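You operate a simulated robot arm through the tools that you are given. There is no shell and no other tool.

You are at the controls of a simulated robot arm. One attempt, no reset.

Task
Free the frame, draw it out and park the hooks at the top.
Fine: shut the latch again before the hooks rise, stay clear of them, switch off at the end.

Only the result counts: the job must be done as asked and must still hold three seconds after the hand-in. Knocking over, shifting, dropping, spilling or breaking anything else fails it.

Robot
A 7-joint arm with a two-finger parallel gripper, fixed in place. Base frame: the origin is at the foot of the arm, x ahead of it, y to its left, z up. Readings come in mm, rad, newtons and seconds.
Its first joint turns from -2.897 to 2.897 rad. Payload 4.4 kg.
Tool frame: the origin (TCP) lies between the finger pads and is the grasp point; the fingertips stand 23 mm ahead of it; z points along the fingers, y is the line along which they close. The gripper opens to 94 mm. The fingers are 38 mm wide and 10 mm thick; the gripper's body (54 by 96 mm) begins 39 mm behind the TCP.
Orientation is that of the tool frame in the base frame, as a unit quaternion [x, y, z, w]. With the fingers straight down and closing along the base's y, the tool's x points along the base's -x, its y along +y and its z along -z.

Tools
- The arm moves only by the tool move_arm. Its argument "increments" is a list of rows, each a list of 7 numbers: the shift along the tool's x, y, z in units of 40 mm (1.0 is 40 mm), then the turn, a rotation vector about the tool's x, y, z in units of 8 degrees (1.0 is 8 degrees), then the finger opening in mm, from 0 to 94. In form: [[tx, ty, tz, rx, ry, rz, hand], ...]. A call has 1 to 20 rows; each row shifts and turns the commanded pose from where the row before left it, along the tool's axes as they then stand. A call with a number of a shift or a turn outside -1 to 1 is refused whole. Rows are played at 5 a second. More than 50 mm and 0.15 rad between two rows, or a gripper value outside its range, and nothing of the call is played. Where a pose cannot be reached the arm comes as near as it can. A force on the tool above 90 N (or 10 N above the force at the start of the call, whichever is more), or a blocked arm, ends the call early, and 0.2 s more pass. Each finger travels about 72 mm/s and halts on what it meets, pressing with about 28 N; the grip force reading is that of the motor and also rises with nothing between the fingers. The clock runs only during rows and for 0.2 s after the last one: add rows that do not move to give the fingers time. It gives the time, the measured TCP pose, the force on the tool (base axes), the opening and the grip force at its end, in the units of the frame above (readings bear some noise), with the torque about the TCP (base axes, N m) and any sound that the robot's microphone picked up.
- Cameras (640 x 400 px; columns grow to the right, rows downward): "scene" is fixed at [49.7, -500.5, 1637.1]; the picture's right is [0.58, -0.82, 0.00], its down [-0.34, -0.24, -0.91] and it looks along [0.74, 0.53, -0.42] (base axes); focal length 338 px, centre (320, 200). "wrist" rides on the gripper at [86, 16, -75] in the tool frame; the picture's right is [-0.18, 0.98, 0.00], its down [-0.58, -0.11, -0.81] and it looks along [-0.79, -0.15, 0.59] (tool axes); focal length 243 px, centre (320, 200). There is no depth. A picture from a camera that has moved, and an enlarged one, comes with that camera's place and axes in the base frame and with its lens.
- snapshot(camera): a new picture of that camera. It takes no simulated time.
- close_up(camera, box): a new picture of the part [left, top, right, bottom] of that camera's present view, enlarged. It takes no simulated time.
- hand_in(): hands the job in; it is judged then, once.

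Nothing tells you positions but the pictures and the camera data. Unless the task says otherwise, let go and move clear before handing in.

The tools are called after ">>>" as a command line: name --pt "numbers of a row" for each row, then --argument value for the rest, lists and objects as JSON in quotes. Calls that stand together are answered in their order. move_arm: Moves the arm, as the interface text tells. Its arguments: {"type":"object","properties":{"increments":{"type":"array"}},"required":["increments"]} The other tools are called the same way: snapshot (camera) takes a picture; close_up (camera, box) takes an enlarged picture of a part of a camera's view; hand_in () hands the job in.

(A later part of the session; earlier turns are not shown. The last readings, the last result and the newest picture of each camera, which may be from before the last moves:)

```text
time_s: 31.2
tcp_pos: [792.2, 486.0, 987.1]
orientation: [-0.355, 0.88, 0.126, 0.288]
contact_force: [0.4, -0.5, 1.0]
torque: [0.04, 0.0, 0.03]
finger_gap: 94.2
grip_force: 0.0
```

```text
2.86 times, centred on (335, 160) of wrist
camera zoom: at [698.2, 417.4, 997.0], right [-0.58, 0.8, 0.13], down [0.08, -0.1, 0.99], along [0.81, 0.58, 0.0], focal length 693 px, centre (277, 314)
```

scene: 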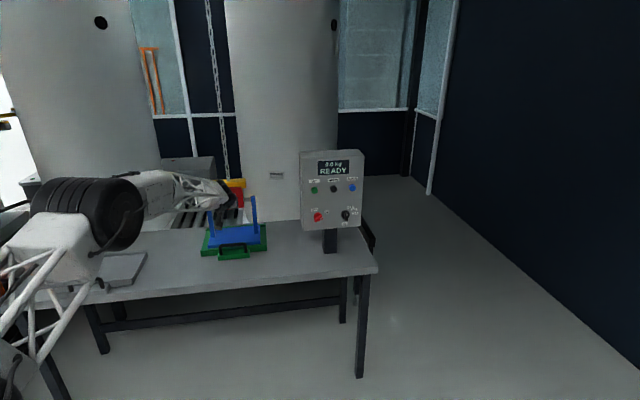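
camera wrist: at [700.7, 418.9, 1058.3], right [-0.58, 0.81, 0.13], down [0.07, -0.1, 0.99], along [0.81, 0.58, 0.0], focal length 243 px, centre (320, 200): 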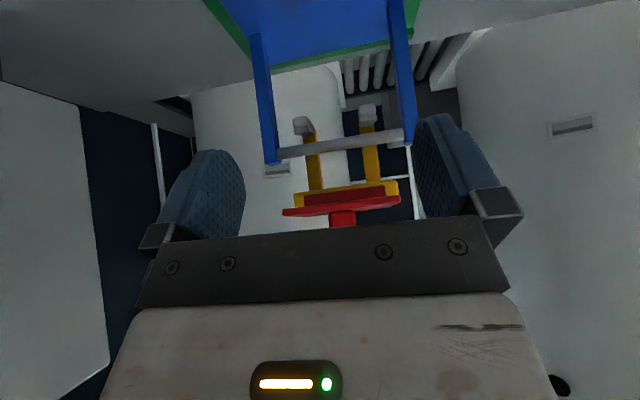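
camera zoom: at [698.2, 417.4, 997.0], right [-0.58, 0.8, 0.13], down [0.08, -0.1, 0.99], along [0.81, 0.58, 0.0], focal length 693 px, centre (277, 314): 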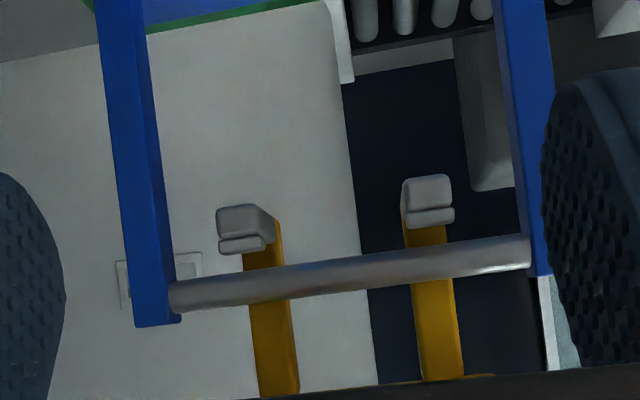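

The bar clears the hook lips by about 9 mm and the flap is up, so the frame can be drawn straight out. Now I'll look down at the handle to measure it.

>>> move_arm --pt "0 0 -0.4 0 0.9 0 94" --pt "0 0 -0.4 0 0.9 0 94" --pt "0 0 0 0 0.9 0 94" --pt "0 0 0 0 0.9 0 94" --pt "0 0 0 0 0.9 0 94" --pt "0 0 0 0 0 0 94"

>>> snapshot --camera "wrist"

>>> close_up --camera "wrist" --box '[240, 60, 430, 200]'

>>> close_up --camera "scene" --box '[190, 210, 290, 270]'

```text
time_s: 32.6
tcp_pos: [779.0, 473.2, 1015.3]
orientation: [-0.377, 0.926, 0.011, 0.001]
contact_force: [0.1, -0.6, -0.8]
torque: [0.0, 0.0, -0.01]
finger_gap: 94.2
grip_force: 0.1
```

```text
taken
camera wrist: at [705.6, 422.8, 1089.1], right [-0.55, 0.83, 0.02], down [0.49, 0.31, 0.81], along [0.67, 0.46, -0.58], focal length 243 px, centre (320, 200)
```

wrist: 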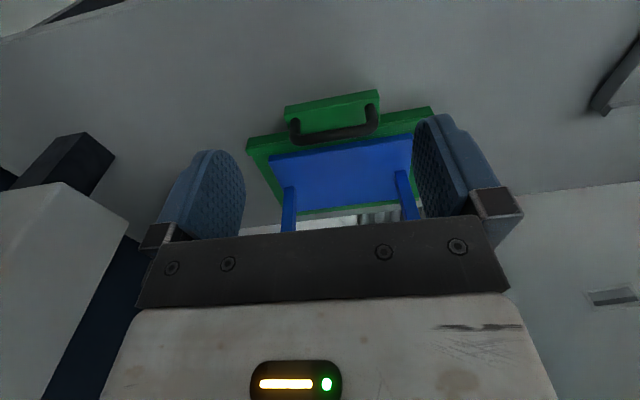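

```text
2.86 times, centred on (335, 130) of wrist
camera zoom: at [705.6, 422.8, 1089.1], right [-0.55, 0.83, 0.02], down [0.49, 0.31, 0.81], along [0.67, 0.46, -0.58], focal length 693 px, centre (277, 400)
```

zoom: 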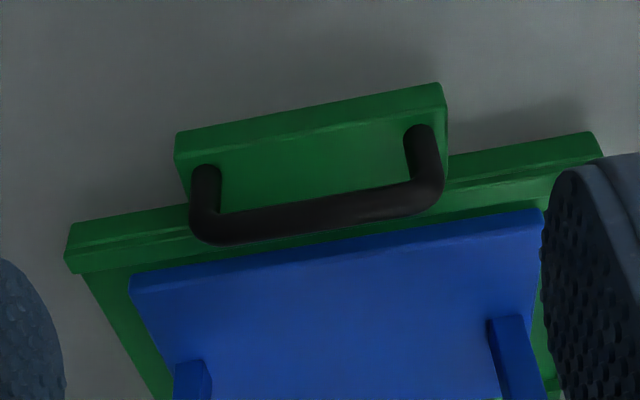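

```text
6.40 times, centred on (240, 240) of scene
camera zoom: at [49.7, -500.5, 1637.1], right [0.58, -0.82, 0.0], down [-0.34, -0.24, -0.91], along [0.74, 0.53, -0.42], focal length 2160 px, centre (832, -56)
```

zoom: 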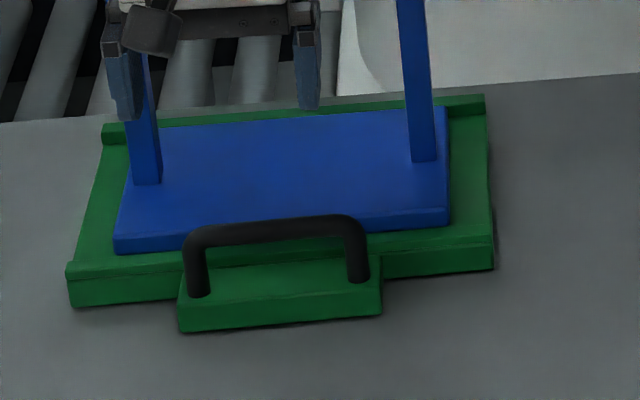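

The handle bar is centred near (865, 559, 830), about 107 mm long. I'll turn the tool so the fingers close across the bar, pitched forward about 60°, and move to a standoff.

>>> move_arm --pt "0 0 0 0 0 0.93 70" --pt "0 0 0 0 0 0.93 50" --pt "0 0 0 0 0 0.93 40" --pt "0 0 0 0 0 0.93 40" --pt "0 0 0 0 0 0.93 40" --pt "0 0 0 0 0 0.93 40" --pt "0 0 0 0 0 0.93 40" --pt "0 0 0 0 0 0.93 40" --pt "0 0 0 0 0 0.93 40" --pt "0 0 0 0 0 0.93 40" --pt "0 0 0 0 0 0.93 40" --pt "0 0 0 0 0 0.93 40" --pt "0 0 0 -0.9375 0 0 40" --pt "0 0 0 -0.9375 0 0 40" --pt "0 0 0 -0.9375 0 0 40" --pt "0 0 0 -0.9375 0 0 40" --pt "0 0 0 0 0 0 40"

>>> snapshot --camera "scene"

>>> snapshot --camera "wrist"

```text
time_s: 36.2
tcp_pos: [780.2, 473.4, 1015.9]
orientation: [0.371, 0.89, 0.248, 0.095]
contact_force: [-1.4, -0.3, -0.3]
torque: [0.0, -0.01, 0.03]
finger_gap: 40.2
grip_force: 0.0
```

```text
taken
```

scene: 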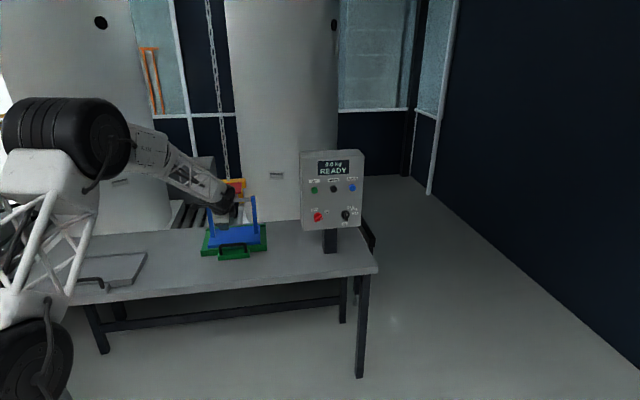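

```text
taken
camera wrist: at [701.3, 516.2, 1089.2], right [0.73, 0.46, 0.5], down [0.06, -0.78, 0.63], along [0.68, -0.43, -0.6], focal length 243 px, centre (320, 200)
```

wrist: 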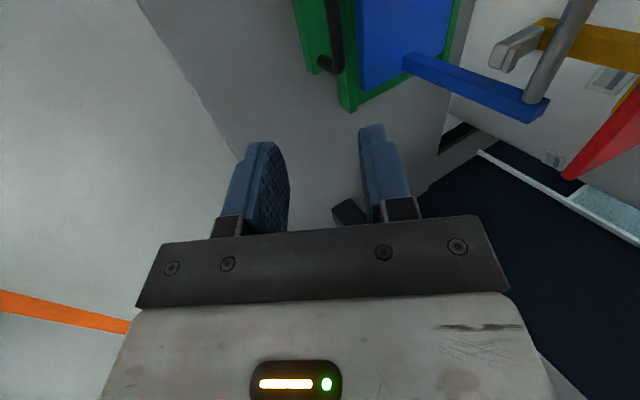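

The tool is nearly aligned with the bar. I'll move along its axis to a standoff just above it and check.

>>> move_arm --pt "-0.014 0.05 0.946 0 0 0 40" --pt "-0.014 0.05 0.946 0 0 0 40" --pt "-0.014 0.05 0.946 0 0 0 40" --pt "-0.014 0.05 0.946 0 0 0 40" --pt "0 0 0 0 0 0 40"

>>> snapshot --camera "wrist"

>>> close_up --camera "scene" --box '[190, 190, 290, 270]'

```text
time_s: 37.4
tcp_pos: [839.0, 533.9, 890.3]
orientation: [0.371, 0.89, 0.248, 0.094]
contact_force: [-0.1, 0.2, 0.1]
torque: [-0.01, 0.01, 0.01]
finger_gap: 40.1
grip_force: 0.0
```

```text
taken
camera wrist: at [761.7, 576.6, 963.3], right [0.73, 0.46, 0.5], down [0.06, -0.78, 0.63], along [0.68, -0.43, -0.6], focal length 243 px, centre (320, 200)
```

wrist: 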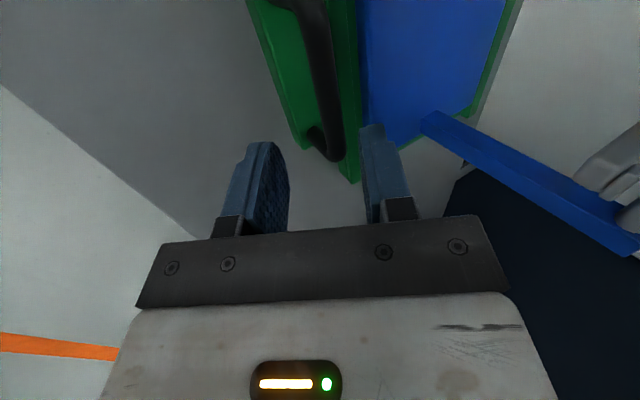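

```text
5.00 times, centred on (240, 230) of scene
camera zoom: at [49.7, -500.5, 1637.1], right [0.58, -0.82, 0.0], down [-0.34, -0.24, -0.91], along [0.74, 0.53, -0.42], focal length 1688 px, centre (720, 50)
```

zoom: 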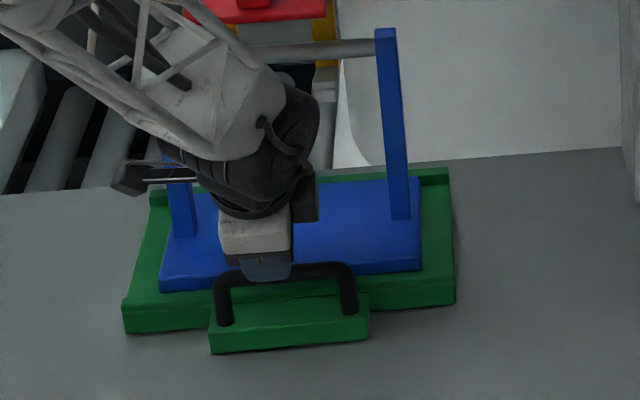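

The bar lies between the finger planes with about a 3 mm offset. I'll correct for that, advance and close.

>>> move_arm --pt "0 0.08 0.4 0 0 0 40" --pt "0 0 0.4 0 0 0 40" --pt "0 0 0.4 0 0 0 40" --pt "0 0 0.35 0 0 0 40" --pt "0 0 0 0 0 0 40"

>>> snapshot --camera "wrist"

>>> close_up --camera "scene" --box '[190, 190, 290, 270]'

```text
time_s: 38.6
tcp_pos: [863.4, 558.1, 837.5]
orientation: [0.371, 0.89, 0.247, 0.094]
contact_force: [0.0, -0.5, -0.3]
torque: [0.01, 0.01, 0.01]
finger_gap: 39.7
grip_force: 0.1
```

```text
taken
camera wrist: at [785.0, 601.0, 911.8], right [0.73, 0.46, 0.5], down [0.06, -0.78, 0.63], along [0.68, -0.43, -0.6], focal length 243 px, centre (320, 200)
```

wrist: 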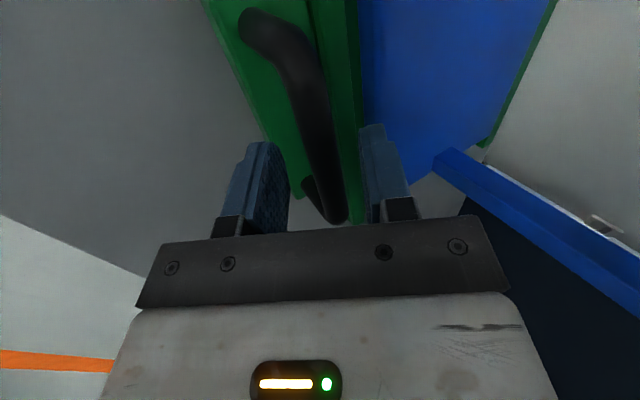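

```text
5.00 times, centred on (240, 230) of scene
camera zoom: at [49.7, -500.5, 1637.1], right [0.58, -0.82, 0.0], down [-0.34, -0.24, -0.91], along [0.74, 0.53, -0.42], focal length 1688 px, centre (720, 50)
```

zoom: 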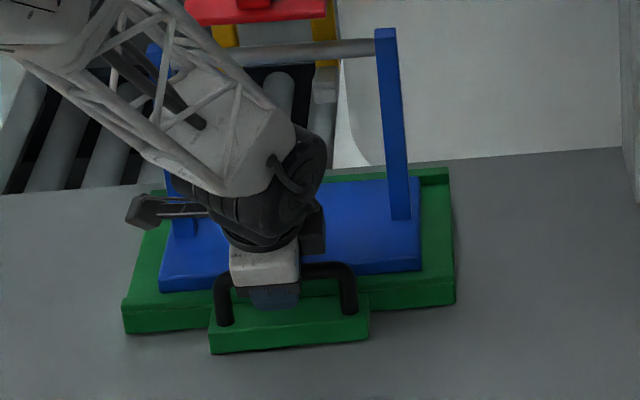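

The bar is between the pads. Closing.

>>> move_arm --pt "0 0 0 0 0 0 20" --pt "0 0 0 0 0 0 5" --pt "0 0 0 0 0 0 5" --pt "0 0 0 0 0 0 5"

>>> snapshot --camera "wrist"

```text
time_s: 39.6
tcp_pos: [863.3, 558.7, 838.1]
orientation: [0.371, 0.89, 0.248, 0.095]
contact_force: [3.5, 3.2, 5.7]
torque: [-0.11, -0.32, 0.22]
finger_gap: 15.3
grip_force: 44.9
```

```text
taken
camera wrist: at [785.1, 601.1, 912.6], right [0.73, 0.46, 0.5], down [0.06, -0.78, 0.63], along [0.68, -0.43, -0.6], focal length 243 px, centre (320, 200)
```

wrist: 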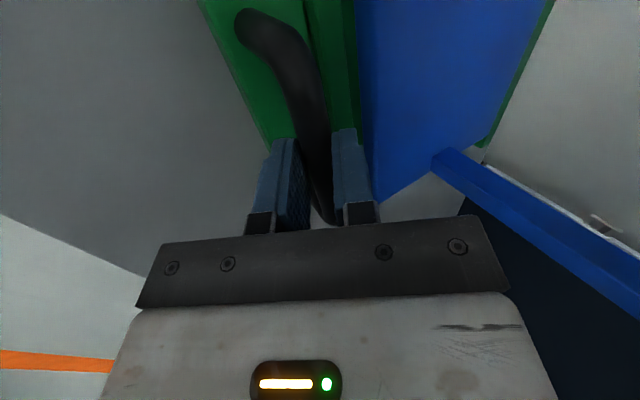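

Firm grip on the handle at 15 mm. I'll pull gently along the tray's axis, starting with a short test.

>>> move_arm --pt "0 -0.107 -0.064 0 0 0 5" --pt "0 -0.107 -0.064 0 0 0 5" --pt "0 -0.107 -0.064 0 0 0 5" --pt "0 -0.107 -0.064 0 0 0 5" --pt "0 0 0 0 0 0 5"

>>> close_up --camera "scene" --box '[170, 160, 290, 270]'

>>> snapshot --camera "wrist"

```text
time_s: 40.8
tcp_pos: [848.3, 543.1, 838.9]
orientation: [0.37, 0.89, 0.247, 0.095]
contact_force: [-0.2, 3.9, 21.1]
torque: [0.63, 0.3, 0.76]
finger_gap: 15.4
grip_force: 45.2
```

```text
3.64 times, centred on (230, 215) of scene
camera zoom: at [49.7, -500.5, 1637.1], right [0.58, -0.82, 0.0], down [-0.34, -0.24, -0.91], along [0.74, 0.53, -0.42], focal length 1227 px, centre (647, 146)
```

zoom: 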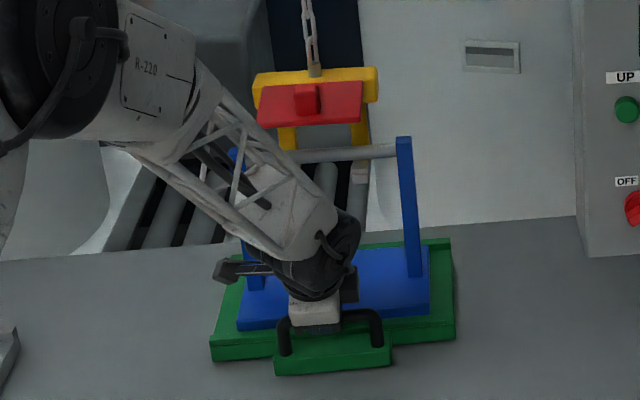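

```text
taken
camera wrist: at [770.8, 586.7, 912.6], right [0.73, 0.46, 0.5], down [0.06, -0.78, 0.63], along [0.68, -0.43, -0.6], focal length 243 px, centre (320, 200)
```

wrist: 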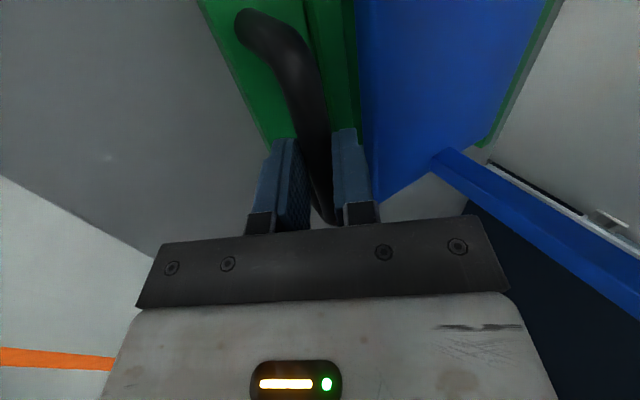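

The tray slides freely with the frame on it. I'll continue the pull with a slight lift to ease the down force.

>>> move_arm --pt "0 -0.13 -0.12 0 0 0 5" --pt "0 -0.15 -0.09 0 0 0 5" --pt "0 -0.15 -0.09 0 0 0 5" --pt "0 -0.15 -0.09 0 0 0 5" --pt "0 -0.15 -0.09 0 0 0 5" --pt "0 -0.15 -0.09 0 0 0 5" --pt "0 -0.15 -0.09 0 0 0 5" --pt "0 -0.15 -0.09 0 0 0 5" --pt "0 0 0 0 0 0 5"

>>> close_up --camera "scene" --box '[170, 160, 290, 270]'

>>> snapshot --camera "scene"

```text
time_s: 42.8
tcp_pos: [809.3, 503.1, 838.5]
orientation: [0.371, 0.89, 0.248, 0.093]
contact_force: [0.9, -0.6, -1.1]
torque: [0.09, 0.16, 0.54]
finger_gap: 15.7
grip_force: 44.9
```

```text
3.64 times, centred on (230, 215) of scene
camera zoom: at [49.7, -500.5, 1637.1], right [0.58, -0.82, 0.0], down [-0.34, -0.24, -0.91], along [0.74, 0.53, -0.42], focal length 1227 px, centre (647, 146)
```

zoom: 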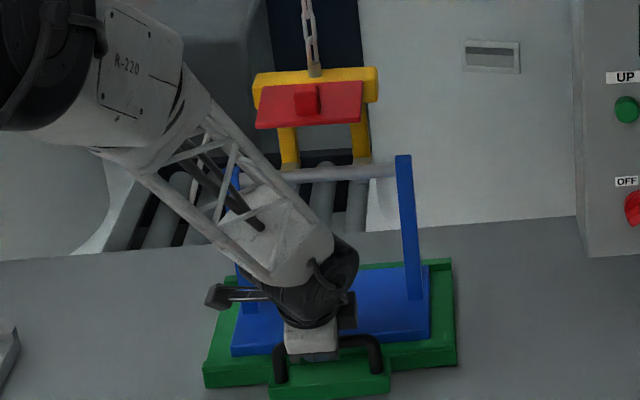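

```text
taken
```

scene: 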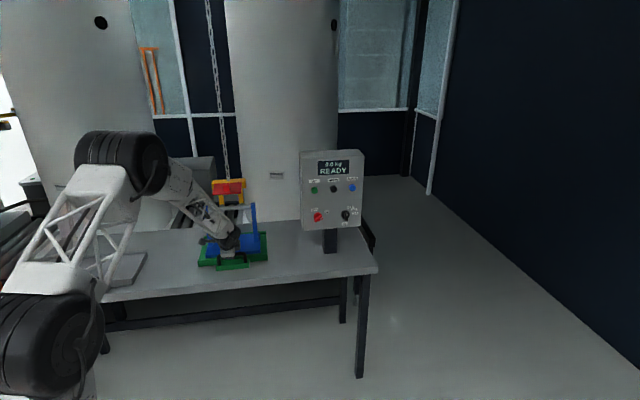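

Drawn 77 mm and running smoothly with almost no force. I'll go on to about 150 mm in total so the frame and tray stand clear of the hooks.

>>> move_arm --pt "0 -0.157 -0.0935 0 0 0 5" --pt "0 -0.157 -0.0935 0 0 0 5" --pt "0 -0.157 -0.0935 0 0 0 5" --pt "0 -0.157 -0.0935 0 0 0 5" --pt "0 -0.157 -0.0935 0 0 0 5" --pt "0 -0.157 -0.0935 0 0 0 5" --pt "0 -0.157 -0.0935 0 0 0 5" --pt "0 -0.157 -0.0935 0 0 0 5" --pt "0 -0.157 -0.0935 0 0 0 5" --pt "0 -0.157 -0.0935 0 0 0 5" --pt "0 0 0 0 0 0 5"

>>> close_up --camera "scene" --box '[170, 170, 290, 300]'

>>> snapshot --camera "wrist"

```text
time_s: 45.2
tcp_pos: [756.3, 451.6, 838.7]
orientation: [0.371, 0.89, 0.248, 0.092]
contact_force: [5.1, -4.8, -15.4]
torque: [-0.04, 0.1, 0.53]
finger_gap: 15.8
grip_force: 44.9
```

```text
3.08 times, centred on (230, 235) of scene
camera zoom: at [49.7, -500.5, 1637.1], right [0.58, -0.82, 0.0], down [-0.34, -0.24, -0.91], along [0.74, 0.53, -0.42], focal length 1038 px, centre (597, 92)
```

zoom: 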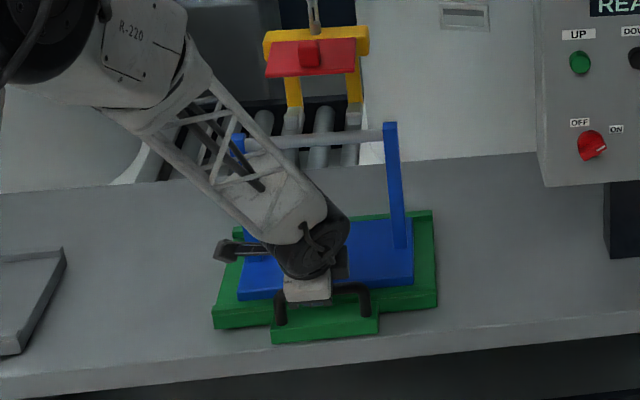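

```text
taken
camera wrist: at [679.6, 495.5, 912.7], right [0.73, 0.46, 0.5], down [0.06, -0.78, 0.63], along [0.68, -0.43, -0.6], focal length 243 px, centre (320, 200)
```

wrist: 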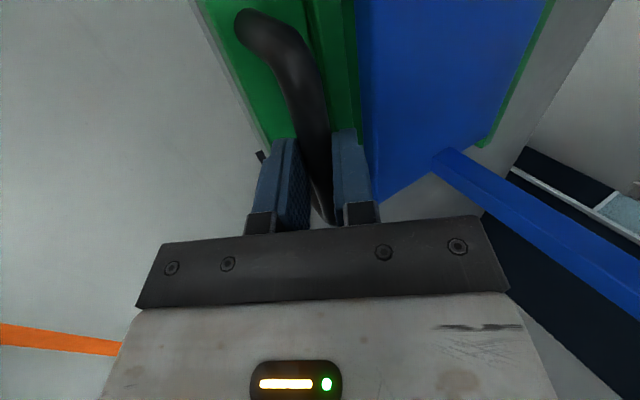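

The tray is drawn out 151 mm and still fully supported by the table. I'll ease the load, release and back straight off the handle.

>>> move_arm --pt "0 -0.015 0.026 0 0 0 5" --pt "0 0 0 0 0 0 20" --pt "0 0 0 0 0 0 40" --pt "0 0 0 0 0 0 40" --pt "0 0 -0.5 0 0 0 40" --pt "0 0 -0.8 0 0 0 40" --pt "0 0 -1 0 0 0 40" --pt "0 0 -1 0 0 0 40" --pt "0 0 -1 0 0 0 50" --pt "0 0 0 0 0 0 60"

>>> snapshot --camera "scene"

>>> snapshot --camera "wrist"

>>> close_up --camera "scene" --box '[170, 170, 290, 300]'

```text
time_s: 47.4
tcp_pos: [697.5, 389.0, 985.0]
orientation: [0.37, 0.89, 0.248, 0.094]
contact_force: [0.9, -0.6, 0.1]
torque: [0.0, 0.01, 0.01]
finger_gap: 59.9
grip_force: 0.0
```

```text
taken
```

scene: 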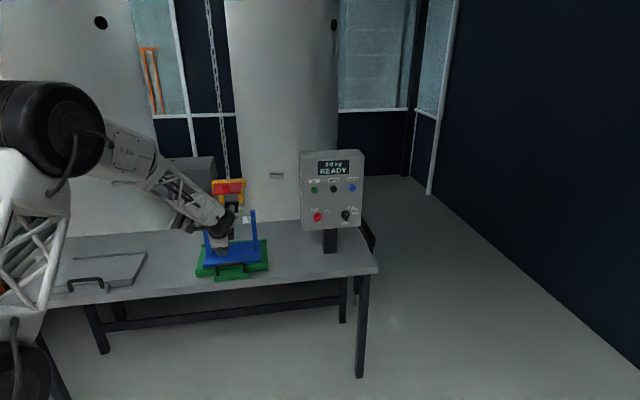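

```text
taken
camera wrist: at [618.7, 432.1, 1059.7], right [0.73, 0.46, 0.5], down [0.06, -0.78, 0.63], along [0.68, -0.43, -0.6], focal length 243 px, centre (320, 200)
```

wrist: 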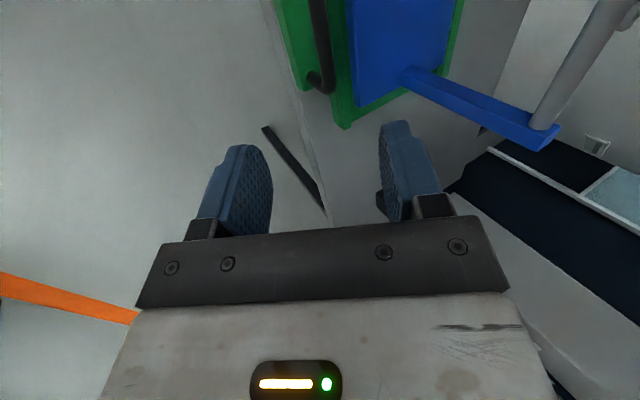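

```text
3.08 times, centred on (230, 235) of scene
camera zoom: at [49.7, -500.5, 1637.1], right [0.58, -0.82, 0.0], down [-0.34, -0.24, -0.91], along [0.74, 0.53, -0.42], focal length 1038 px, centre (597, 92)
```

zoom: 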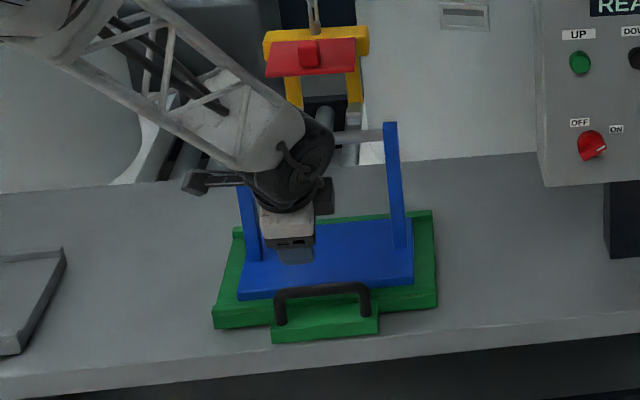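

The tray is released and the frame stands undisturbed. Next I must shut the flap. The frame's bar is now in front of it, so I'll approach from above with the fingers closed and the camera out to the side.

>>> move_arm --pt "0 0 0 0.55 0 0 20" --pt "0 0 0 0.55 0 0 0" --pt "0 0.34 -0.84 0 0 0 0" --pt "0 0.34 -0.84 0 0 0 0" --pt "0 0.34 -0.84 0 0 0 0" --pt "0 0.34 -0.84 0 0 0 0" --pt "0 0.34 -0.84 0 0 0 0" --pt "0 0 0 0 0 0 0"

>>> snapshot --camera "wrist"

```text
time_s: 49.2
tcp_pos: [698.8, 387.5, 1167.5]
orientation: [0.377, 0.906, 0.179, 0.066]
contact_force: [-0.4, -0.5, 0.3]
torque: [-0.01, 0.01, -0.02]
finger_gap: 0.3
grip_force: 27.9
```

```text
taken
camera wrist: at [629.0, 437.7, 1244.0], right [0.78, 0.51, 0.36], down [0.14, -0.7, 0.7], along [0.61, -0.49, -0.62], focal length 243 px, centre (320, 200)
```

wrist: 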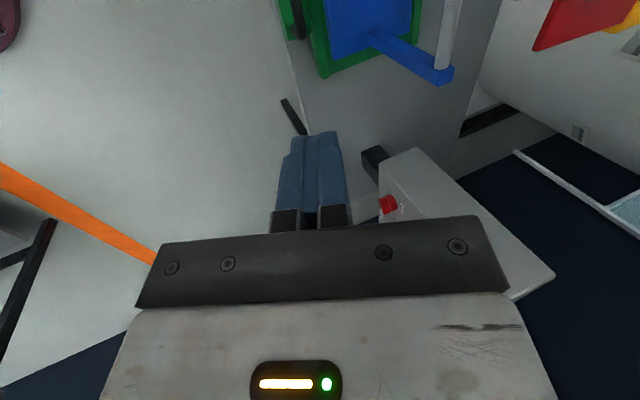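

>>> move_arm --pt "0 0.911 0.427 0 0 0 0" --pt "0 0.911 0.427 0 0 0 0" --pt "0 0.911 0.427 0 0 0 0" --pt "0 0.911 0.427 0 0 0 0" --pt "0 0.911 0.427 0 0 0 0" --pt "0 0.911 0.427 0 0 0 0" --pt "0 0.911 0.427 0 0 0 0" --pt "0 0 0 0 0 0 0"

>>> snapshot --camera "wrist"

>>> close_up --camera "scene" --box '[170, 150, 290, 280]'

```text
time_s: 51.0
tcp_pos: [896.1, 586.3, 1151.2]
orientation: [0.377, 0.906, 0.178, 0.067]
contact_force: [0.0, 0.6, 0.1]
torque: [-0.04, -0.02, 0.0]
finger_gap: 0.0
grip_force: 28.1
```

```text
taken
camera wrist: at [827.3, 636.6, 1227.5], right [0.78, 0.51, 0.36], down [0.14, -0.7, 0.7], along [0.61, -0.49, -0.62], focal length 243 px, centre (320, 200)
```

wrist: 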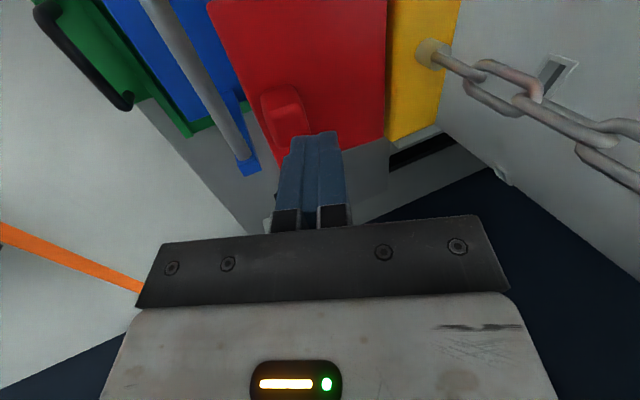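

```text
3.08 times, centred on (230, 215) of scene
camera zoom: at [49.7, -500.5, 1637.1], right [0.58, -0.82, 0.0], down [-0.34, -0.24, -0.91], along [0.74, 0.53, -0.42], focal length 1038 px, centre (597, 154)
```

zoom: 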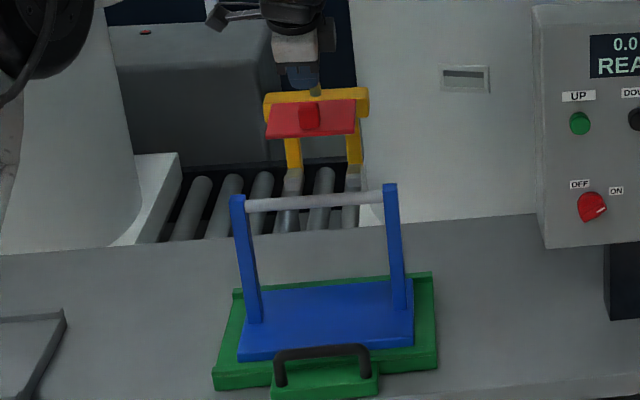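

>>> close_up --camera "wrist" --box '[190, 0, 450, 180]'

>>> close_up --camera "scene" --box '[205, 160, 255, 200]'

```text
2.22 times, centred on (320, 90) of wrist
camera zoom: at [827.3, 636.6, 1227.5], right [0.78, 0.51, 0.36], down [0.14, -0.7, 0.7], along [0.61, -0.49, -0.62], focal length 539 px, centre (320, 444)
```

zoom: 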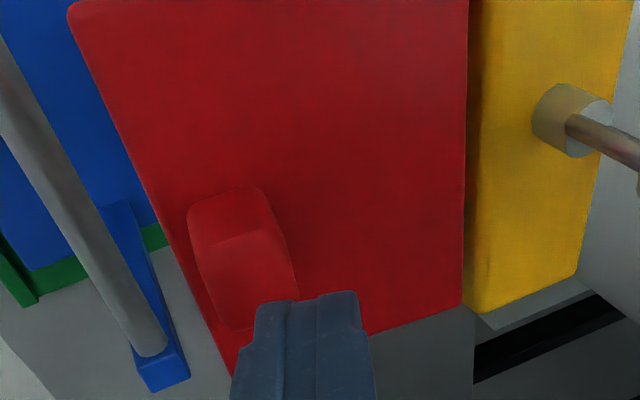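

```text
10.00 times, centred on (230, 180) of scene
camera zoom: at [49.7, -500.5, 1637.1], right [0.58, -0.82, 0.0], down [-0.34, -0.24, -0.91], along [0.74, 0.53, -0.42], focal length 3375 px, centre (1220, 400)
```

zoom: 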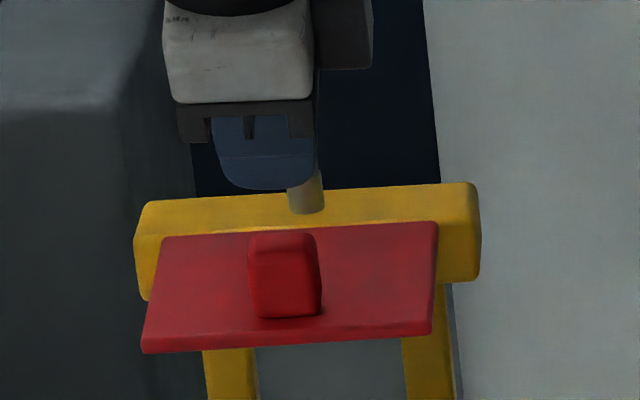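

The knob end sits at about a=1048 mm along the rig axis, z≈1102, just below the closed fingertips. I'll press it down along its arc, in stages.

>>> move_arm --pt "0 -0.112 0.278 0 0 0 0" --pt "0 -0.112 0.278 0 0 0 0" --pt "0 -0.165 0.108 0 0 0 0" --pt "0 -0.165 0.108 0 0 0 0" --pt "0 -0.158 0.125 0 0 0 0" --pt "0 -0.158 0.125 0 0 0 0" --pt "0 -0.14 0.145 0 0 0 0" --pt "0 -0.14 0.145 0 0 0 0" --pt "0 0 0 0 0 0 0"

>>> snapshot --camera "wrist"

>>> close_up --camera "scene" --box '[190, 150, 270, 230]'

```text
time_s: 53.0
tcp_pos: [879.9, 569.4, 1084.7]
orientation: [0.377, 0.906, 0.179, 0.066]
contact_force: [0.4, -0.4, 0.0]
torque: [0.04, -0.02, 0.01]
finger_gap: 0.0
grip_force: 27.8
```

```text
taken
camera wrist: at [810.4, 620.8, 1161.9], right [0.78, 0.51, 0.36], down [0.14, -0.7, 0.7], along [0.61, -0.49, -0.62], focal length 243 px, centre (320, 200)
```

wrist: 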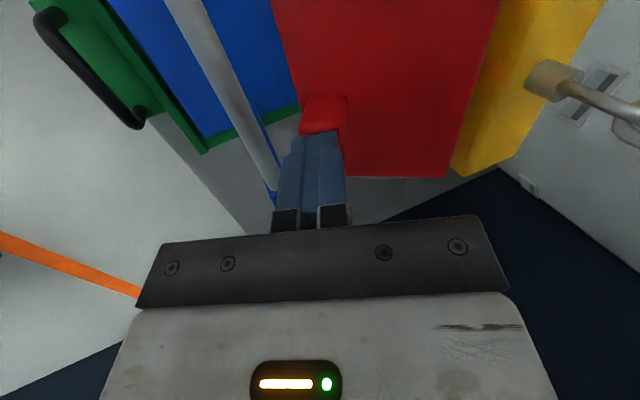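

```text
5.00 times, centred on (230, 190) of scene
camera zoom: at [49.7, -500.5, 1637.1], right [0.58, -0.82, 0.0], down [-0.34, -0.24, -0.91], along [0.74, 0.53, -0.42], focal length 1688 px, centre (770, 250)
```

zoom: 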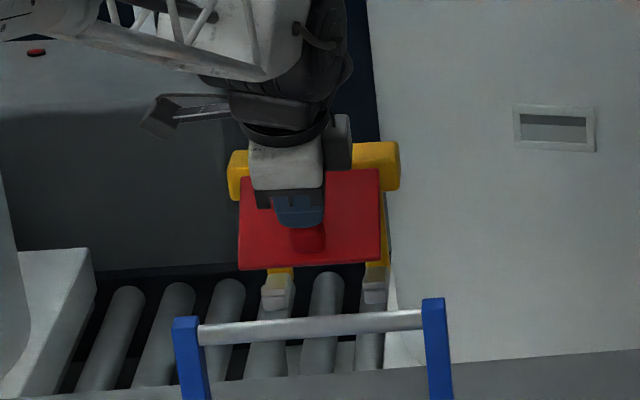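

The flap follows well. Continuing the push.

>>> move_arm --pt "0 -0.105 0.16 0 0 0 0" --pt "0 -0.105 0.16 0 0 0 0" --pt "0 -0.082 0.169 0 0 0 0" --pt "0 -0.082 0.169 0 0 0 0" --pt "0 -0.047 0.183 0 0 0 0" --pt "0 -0.047 0.183 0 0 0 0" --pt "0 -0.003 0.174 0 0 0 0" --pt "0 -0.003 0.174 0 0 0 0" --pt "0 0 0 0 0 0 0"

>>> snapshot --camera "wrist"

>>> close_up --camera "scene" --box '[190, 150, 270, 230]'

```text
time_s: 55.0
tcp_pos: [881.9, 573.5, 1026.9]
orientation: [0.377, 0.907, 0.178, 0.065]
contact_force: [-0.1, -0.3, 0.0]
torque: [0.0, 0.03, 0.03]
finger_gap: 0.0
grip_force: 28.2
```

```text
taken
camera wrist: at [812.0, 623.6, 1103.9], right [0.78, 0.51, 0.36], down [0.14, -0.7, 0.7], along [0.61, -0.49, -0.62], focal length 243 px, centre (320, 200)
```

wrist: 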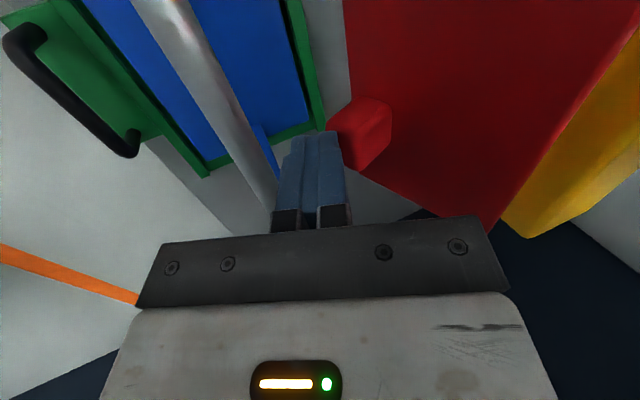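

```text
5.00 times, centred on (230, 190) of scene
camera zoom: at [49.7, -500.5, 1637.1], right [0.58, -0.82, 0.0], down [-0.34, -0.24, -0.91], along [0.74, 0.53, -0.42], focal length 1688 px, centre (770, 250)
```

zoom: 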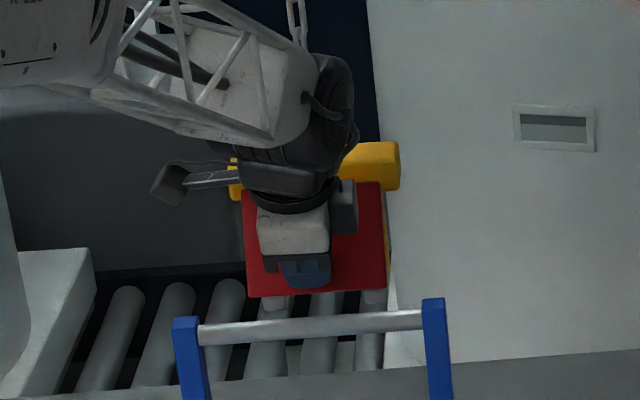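

The flap is about 30° from shut. Finishing the arc and watching the force.

>>> move_arm --pt "0 0.036 0.176 0 0 0 0" --pt "0 0.036 0.176 0 0 0 0" --pt "0 0.069 0.163 0 0 0 0" --pt "0 0.069 0.163 0 0 0 0" --pt "0 0.1 0.149 0 0 0 0" --pt "0 0 0 0 0 0 0"

>>> move_arm --pt "0 0.1 0.149 0 0 0 0" --pt "0 0 0 0 0 0 0"

>>> snapshot --camera "wrist"

>>> close_up --camera "scene" --box '[190, 150, 270, 230]'

```text
time_s: 56.4
tcp_pos: [897.8, 589.4, 1001.4]
orientation: [0.377, 0.906, 0.18, 0.067]
contact_force: [0.5, -0.1, -0.9]
torque: [-0.03, 0.02, -0.02]
finger_gap: 0.2
grip_force: 28.5
```

```text
time_s: 57.0
tcp_pos: [901.9, 593.6, 998.1]
orientation: [0.377, 0.907, 0.179, 0.064]
contact_force: [-50.7, -47.4, 20.8]
torque: [-0.63, 0.63, -0.1]
finger_gap: 0.0
grip_force: 28.2
```

```text
taken
camera wrist: at [831.7, 644.0, 1074.6], right [0.78, 0.51, 0.36], down [0.14, -0.7, 0.7], along [0.61, -0.49, -0.62], focal length 243 px, centre (320, 200)
```

wrist: 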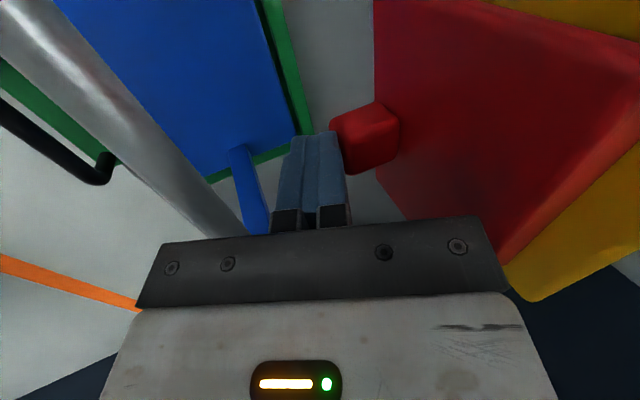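

```text
5.00 times, centred on (230, 190) of scene
camera zoom: at [49.7, -500.5, 1637.1], right [0.58, -0.82, 0.0], down [-0.34, -0.24, -0.91], along [0.74, 0.53, -0.42], focal length 1688 px, centre (770, 250)
```

zoom: 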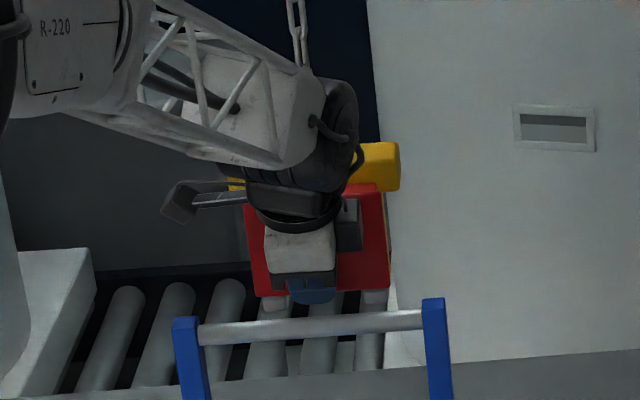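

The force jumped to about 70 N exactly at the closed position, so the flap has met its stop and is shut. I'll relieve, retract up and back, and verify.

>>> move_arm --pt "0 -0.093 -0.0375 0 0 0 0" --pt "0 0 -0.5 0 0 0 0" --pt "0 0 -0.9 0 0 0 0" --pt "0 0 -1 0 0 0 0" --pt "0 0 -1 0 0 0 0" --pt "0 0 -1 0 0 0 0" --pt "0 -0.9 -0.4 0 0 0 0" --pt "0 -0.9 -0.4 0 0 0 0" --pt "0 -0.9 -0.4 0 0 0 0" --pt "0 -0.9 -0.4 0 0 0 0" --pt "0 -0.9 -0.4 0 0 0 0" --pt "0 0 0 0 0 0 0"

>>> snapshot --camera "scene"

>>> close_up --camera "scene" --box '[190, 160, 280, 290]'

>>> snapshot --camera "wrist"

>>> close_up --camera "scene" --box '[290, 140, 380, 240]'

```text
time_s: 59.6
tcp_pos: [713.9, 402.4, 1167.6]
orientation: [0.377, 0.906, 0.18, 0.064]
contact_force: [0.2, -0.5, -0.9]
torque: [0.04, 0.02, 0.0]
finger_gap: 0.2
grip_force: 28.8
```

```text
taken
```

scene: 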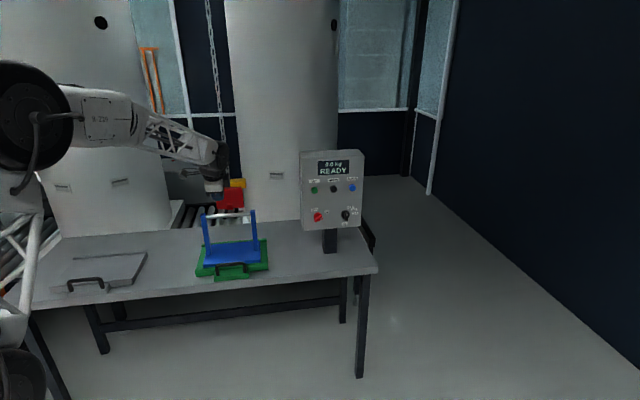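

```text
3.08 times, centred on (235, 225) of scene
camera zoom: at [49.7, -500.5, 1637.1], right [0.58, -0.82, 0.0], down [-0.34, -0.24, -0.91], along [0.74, 0.53, -0.42], focal length 1038 px, centre (582, 123)
```

zoom: 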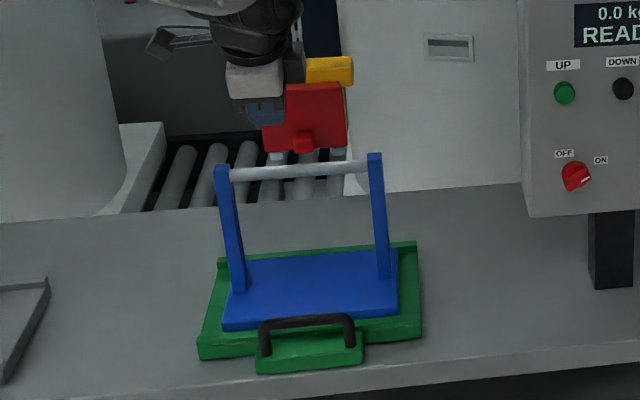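

```text
taken
camera wrist: at [644.6, 453.7, 1244.6], right [0.78, 0.51, 0.36], down [0.14, -0.7, 0.7], along [0.61, -0.49, -0.62], focal length 243 px, centre (320, 200)
```

wrist: 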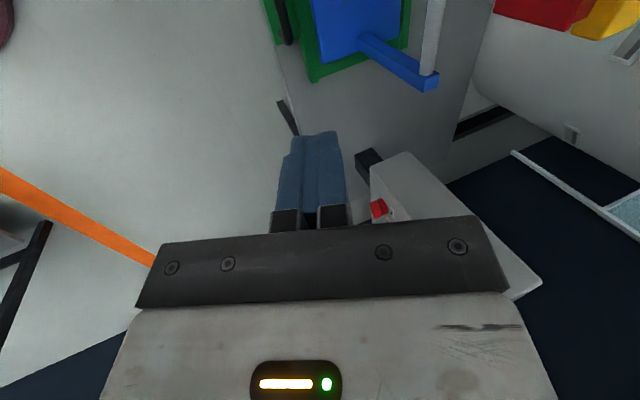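

```text
4.00 times, centred on (335, 190) of scene
camera zoom: at [49.7, -500.5, 1637.1], right [0.58, -0.82, 0.0], down [-0.34, -0.24, -0.91], along [0.74, 0.53, -0.42], focal length 1350 px, centre (260, 240)
```

zoom: 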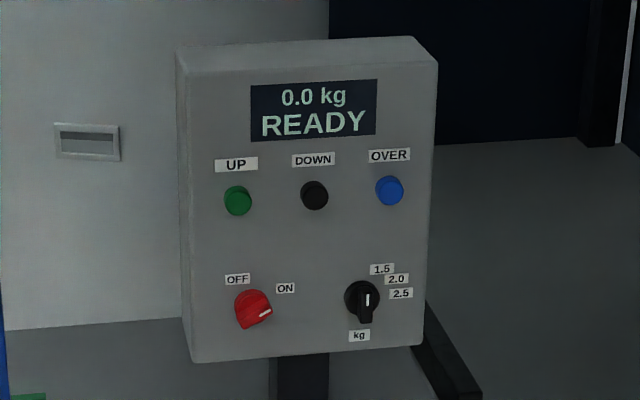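

The flap is shut and the frame stands clear on the tray. On the panel I place UP near (1066, 255, 1098) and the red switch near (1071, 240, 975), with the face square to the 45° direction. I'll zoom in on the switch.

>>> close_up --camera "scene" --box '[305, 200, 360, 230]'

>>> close_up --camera "scene" --box '[300, 170, 365, 205]'

```text
11.64 times, centred on (332, 215) of scene
camera zoom: at [49.7, -500.5, 1637.1], right [0.58, -0.82, 0.0], down [-0.34, -0.24, -0.91], along [0.74, 0.53, -0.42], focal length 3927 px, centre (174, 26)
```

zoom: 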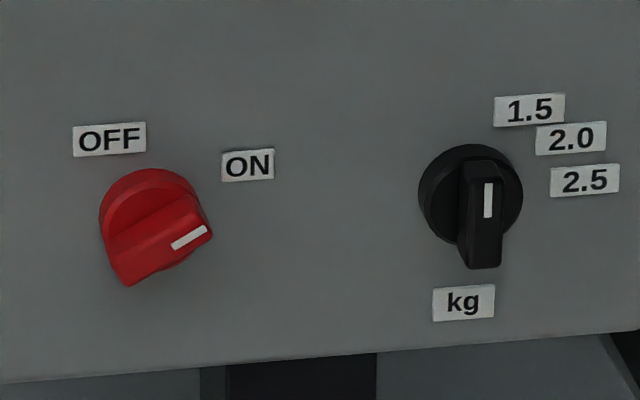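

```text
9.85 times, centred on (332, 188) of scene
camera zoom: at [49.7, -500.5, 1637.1], right [0.58, -0.82, 0.0], down [-0.34, -0.24, -0.91], along [0.74, 0.53, -0.42], focal length 3323 px, centre (197, 323)
```

zoom: 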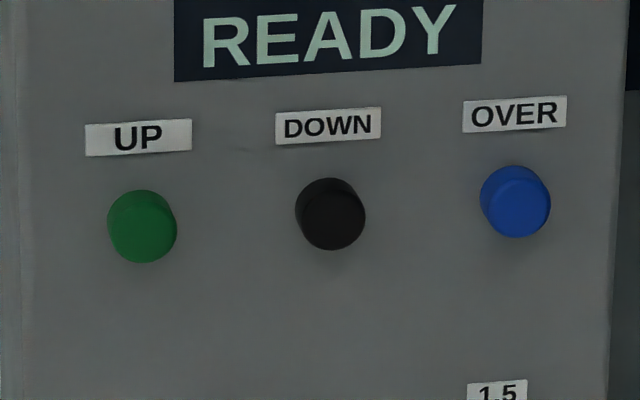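

The switch pointer is at ON, with OFF about 85° counter-clockwise from it. I'll first move across in front of the panel, well clear of the hooks, then lower the pitch toward the UP button.

>>> move_arm --pt "-0.88 0.1 0.09 0 0 0 0" --pt "-0.88 0.1 0.09 0 0 0 0" --pt "-0.88 0.1 0.09 0 0 0 0" --pt "-0.88 0.1 0.09 0 0 0 0" --pt "-0.88 0.1 0.09 0 0 0 0" --pt "-0.88 0.1 0.09 0 0 0 0" --pt "-0.88 0.1 0.09 0 0 0 0" --pt "-0.88 0.1 0.09 0 0 0 0" --pt "-0.88 0.1 0.09 0 0 0 0" --pt "-0.88 0.1 0.09 0 0 0 0" --pt "0 0 0 -0.9 0 0 0" --pt "0 0 0 -0.9 0 0 0" --pt "0 0 0 -0.9 0 0 0" --pt "0 0 0 -0.9 0 0 0" --pt "0 0 0 0 0 0 0"

>>> snapshot --camera "wrist"

>>> snapshot --camera "scene"

>>> close_up --camera "scene" --box '[190, 165, 280, 290]'

```text
time_s: 62.8
tcp_pos: [1000.8, 190.3, 1142.5]
orientation: [0.349, 0.833, 0.399, 0.157]
contact_force: [-0.2, 0.0, -0.4]
torque: [-0.01, 0.01, -0.01]
finger_gap: 0.0
grip_force: 28.2
```

```text
taken
camera wrist: at [906.3, 217.1, 1204.5], right [0.58, 0.3, 0.76], down [-0.07, -0.91, 0.42], along [0.81, -0.3, -0.5], focal length 243 px, centre (320, 200)
```

wrist: 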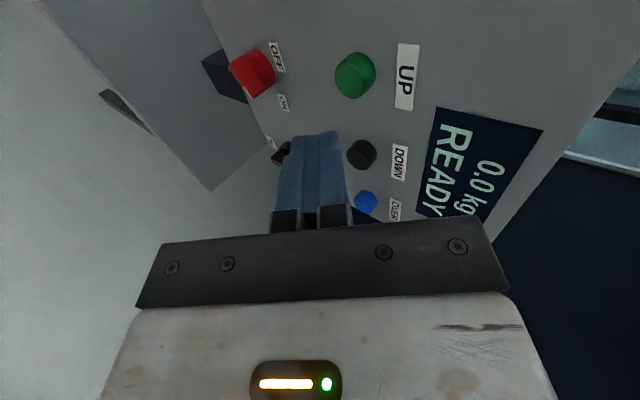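

```text
taken
```

scene: 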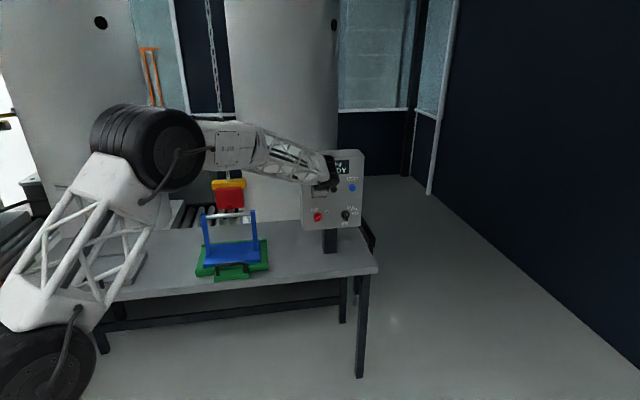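

```text
3.20 times, centred on (235, 228) of scene
camera zoom: at [49.7, -500.5, 1637.1], right [0.58, -0.82, 0.0], down [-0.34, -0.24, -0.91], along [0.74, 0.53, -0.42], focal length 1080 px, centre (592, 112)
```

zoom: 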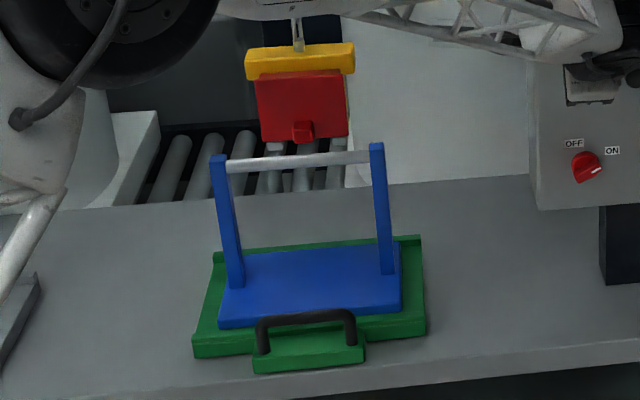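

The latch looks shut exactly as it was at the start, and the arm is clear of the hooks. Now I'll line the closed fingertips up with UP and approach it.

>>> move_arm --pt "0 0.04 0.78 0 0 0 0" --pt "0 0.04 0.78 0 0 0 0" --pt "0 0 0 0 0 0 0"

>>> snapshot --camera "wrist"

>>> close_up --camera "scene" --box '[290, 140, 380, 240]'

```text
time_s: 63.6
tcp_pos: [1035.4, 225.3, 1106.1]
orientation: [0.349, 0.833, 0.399, 0.158]
contact_force: [0.3, 0.3, 0.0]
torque: [-0.02, 0.02, -0.01]
finger_gap: 0.3
grip_force: 28.2
```

```text
taken
camera wrist: at [940.9, 252.8, 1167.9], right [0.58, 0.3, 0.76], down [-0.07, -0.91, 0.42], along [0.81, -0.3, -0.5], focal length 243 px, centre (320, 200)
```

wrist: 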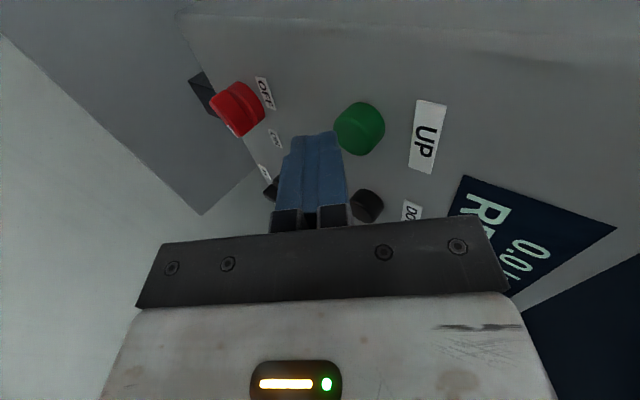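

```text
4.00 times, centred on (335, 190) of scene
camera zoom: at [49.7, -500.5, 1637.1], right [0.58, -0.82, 0.0], down [-0.34, -0.24, -0.91], along [0.74, 0.53, -0.42], focal length 1350 px, centre (260, 240)
```

zoom: 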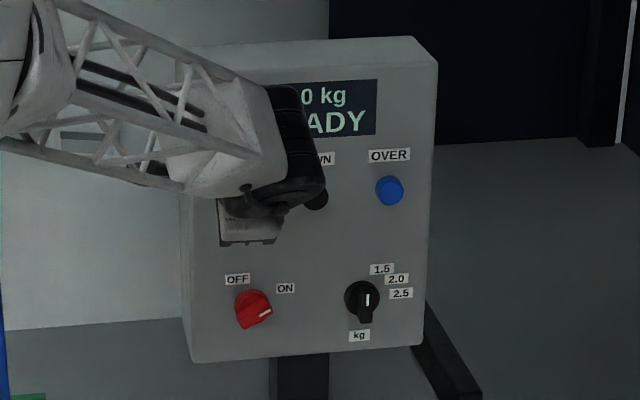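

The fingertips are about 18 mm short of UP and at the right height. Pressing gently in small steps.

>>> move_arm --pt "0 0.19 0.232 0 0 0 0" --pt "0 0.063 0.077 0 0 0 0" --pt "0 0.047 0.058 0 0 0 0" --pt "0 0 0 0 0 0 0"

>>> snapshot --camera "scene"

>>> snapshot --camera "wrist"

```text
time_s: 64.6
tcp_pos: [1048.8, 240.7, 1105.2]
orientation: [0.349, 0.834, 0.398, 0.157]
contact_force: [-1.7, -2.4, -0.7]
torque: [-0.03, 0.02, -0.04]
finger_gap: 0.0
grip_force: 28.3
```

```text
taken
```

scene: 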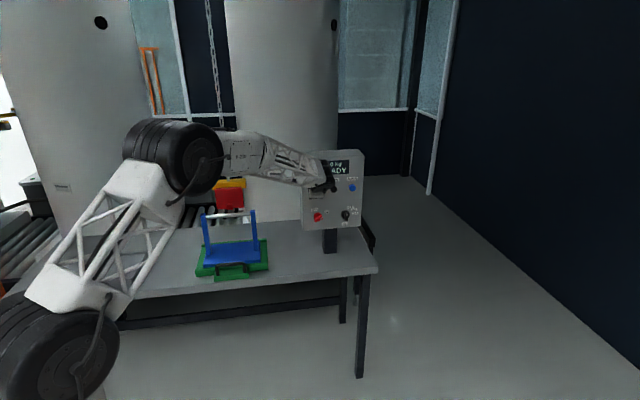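

```text
taken
camera wrist: at [954.8, 266.5, 1167.6], right [0.58, 0.3, 0.76], down [-0.07, -0.91, 0.42], along [0.81, -0.3, -0.5], focal length 243 px, centre (320, 200)
```

wrist: 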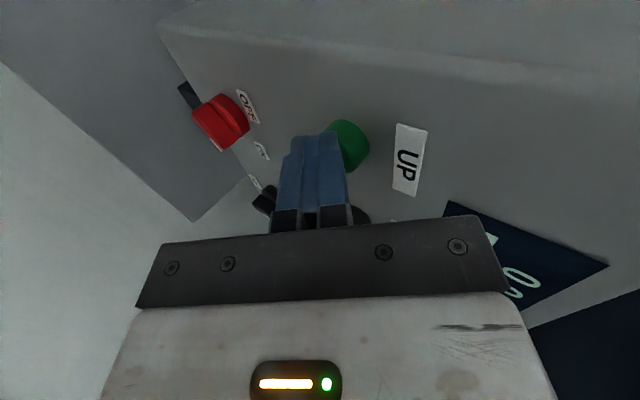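

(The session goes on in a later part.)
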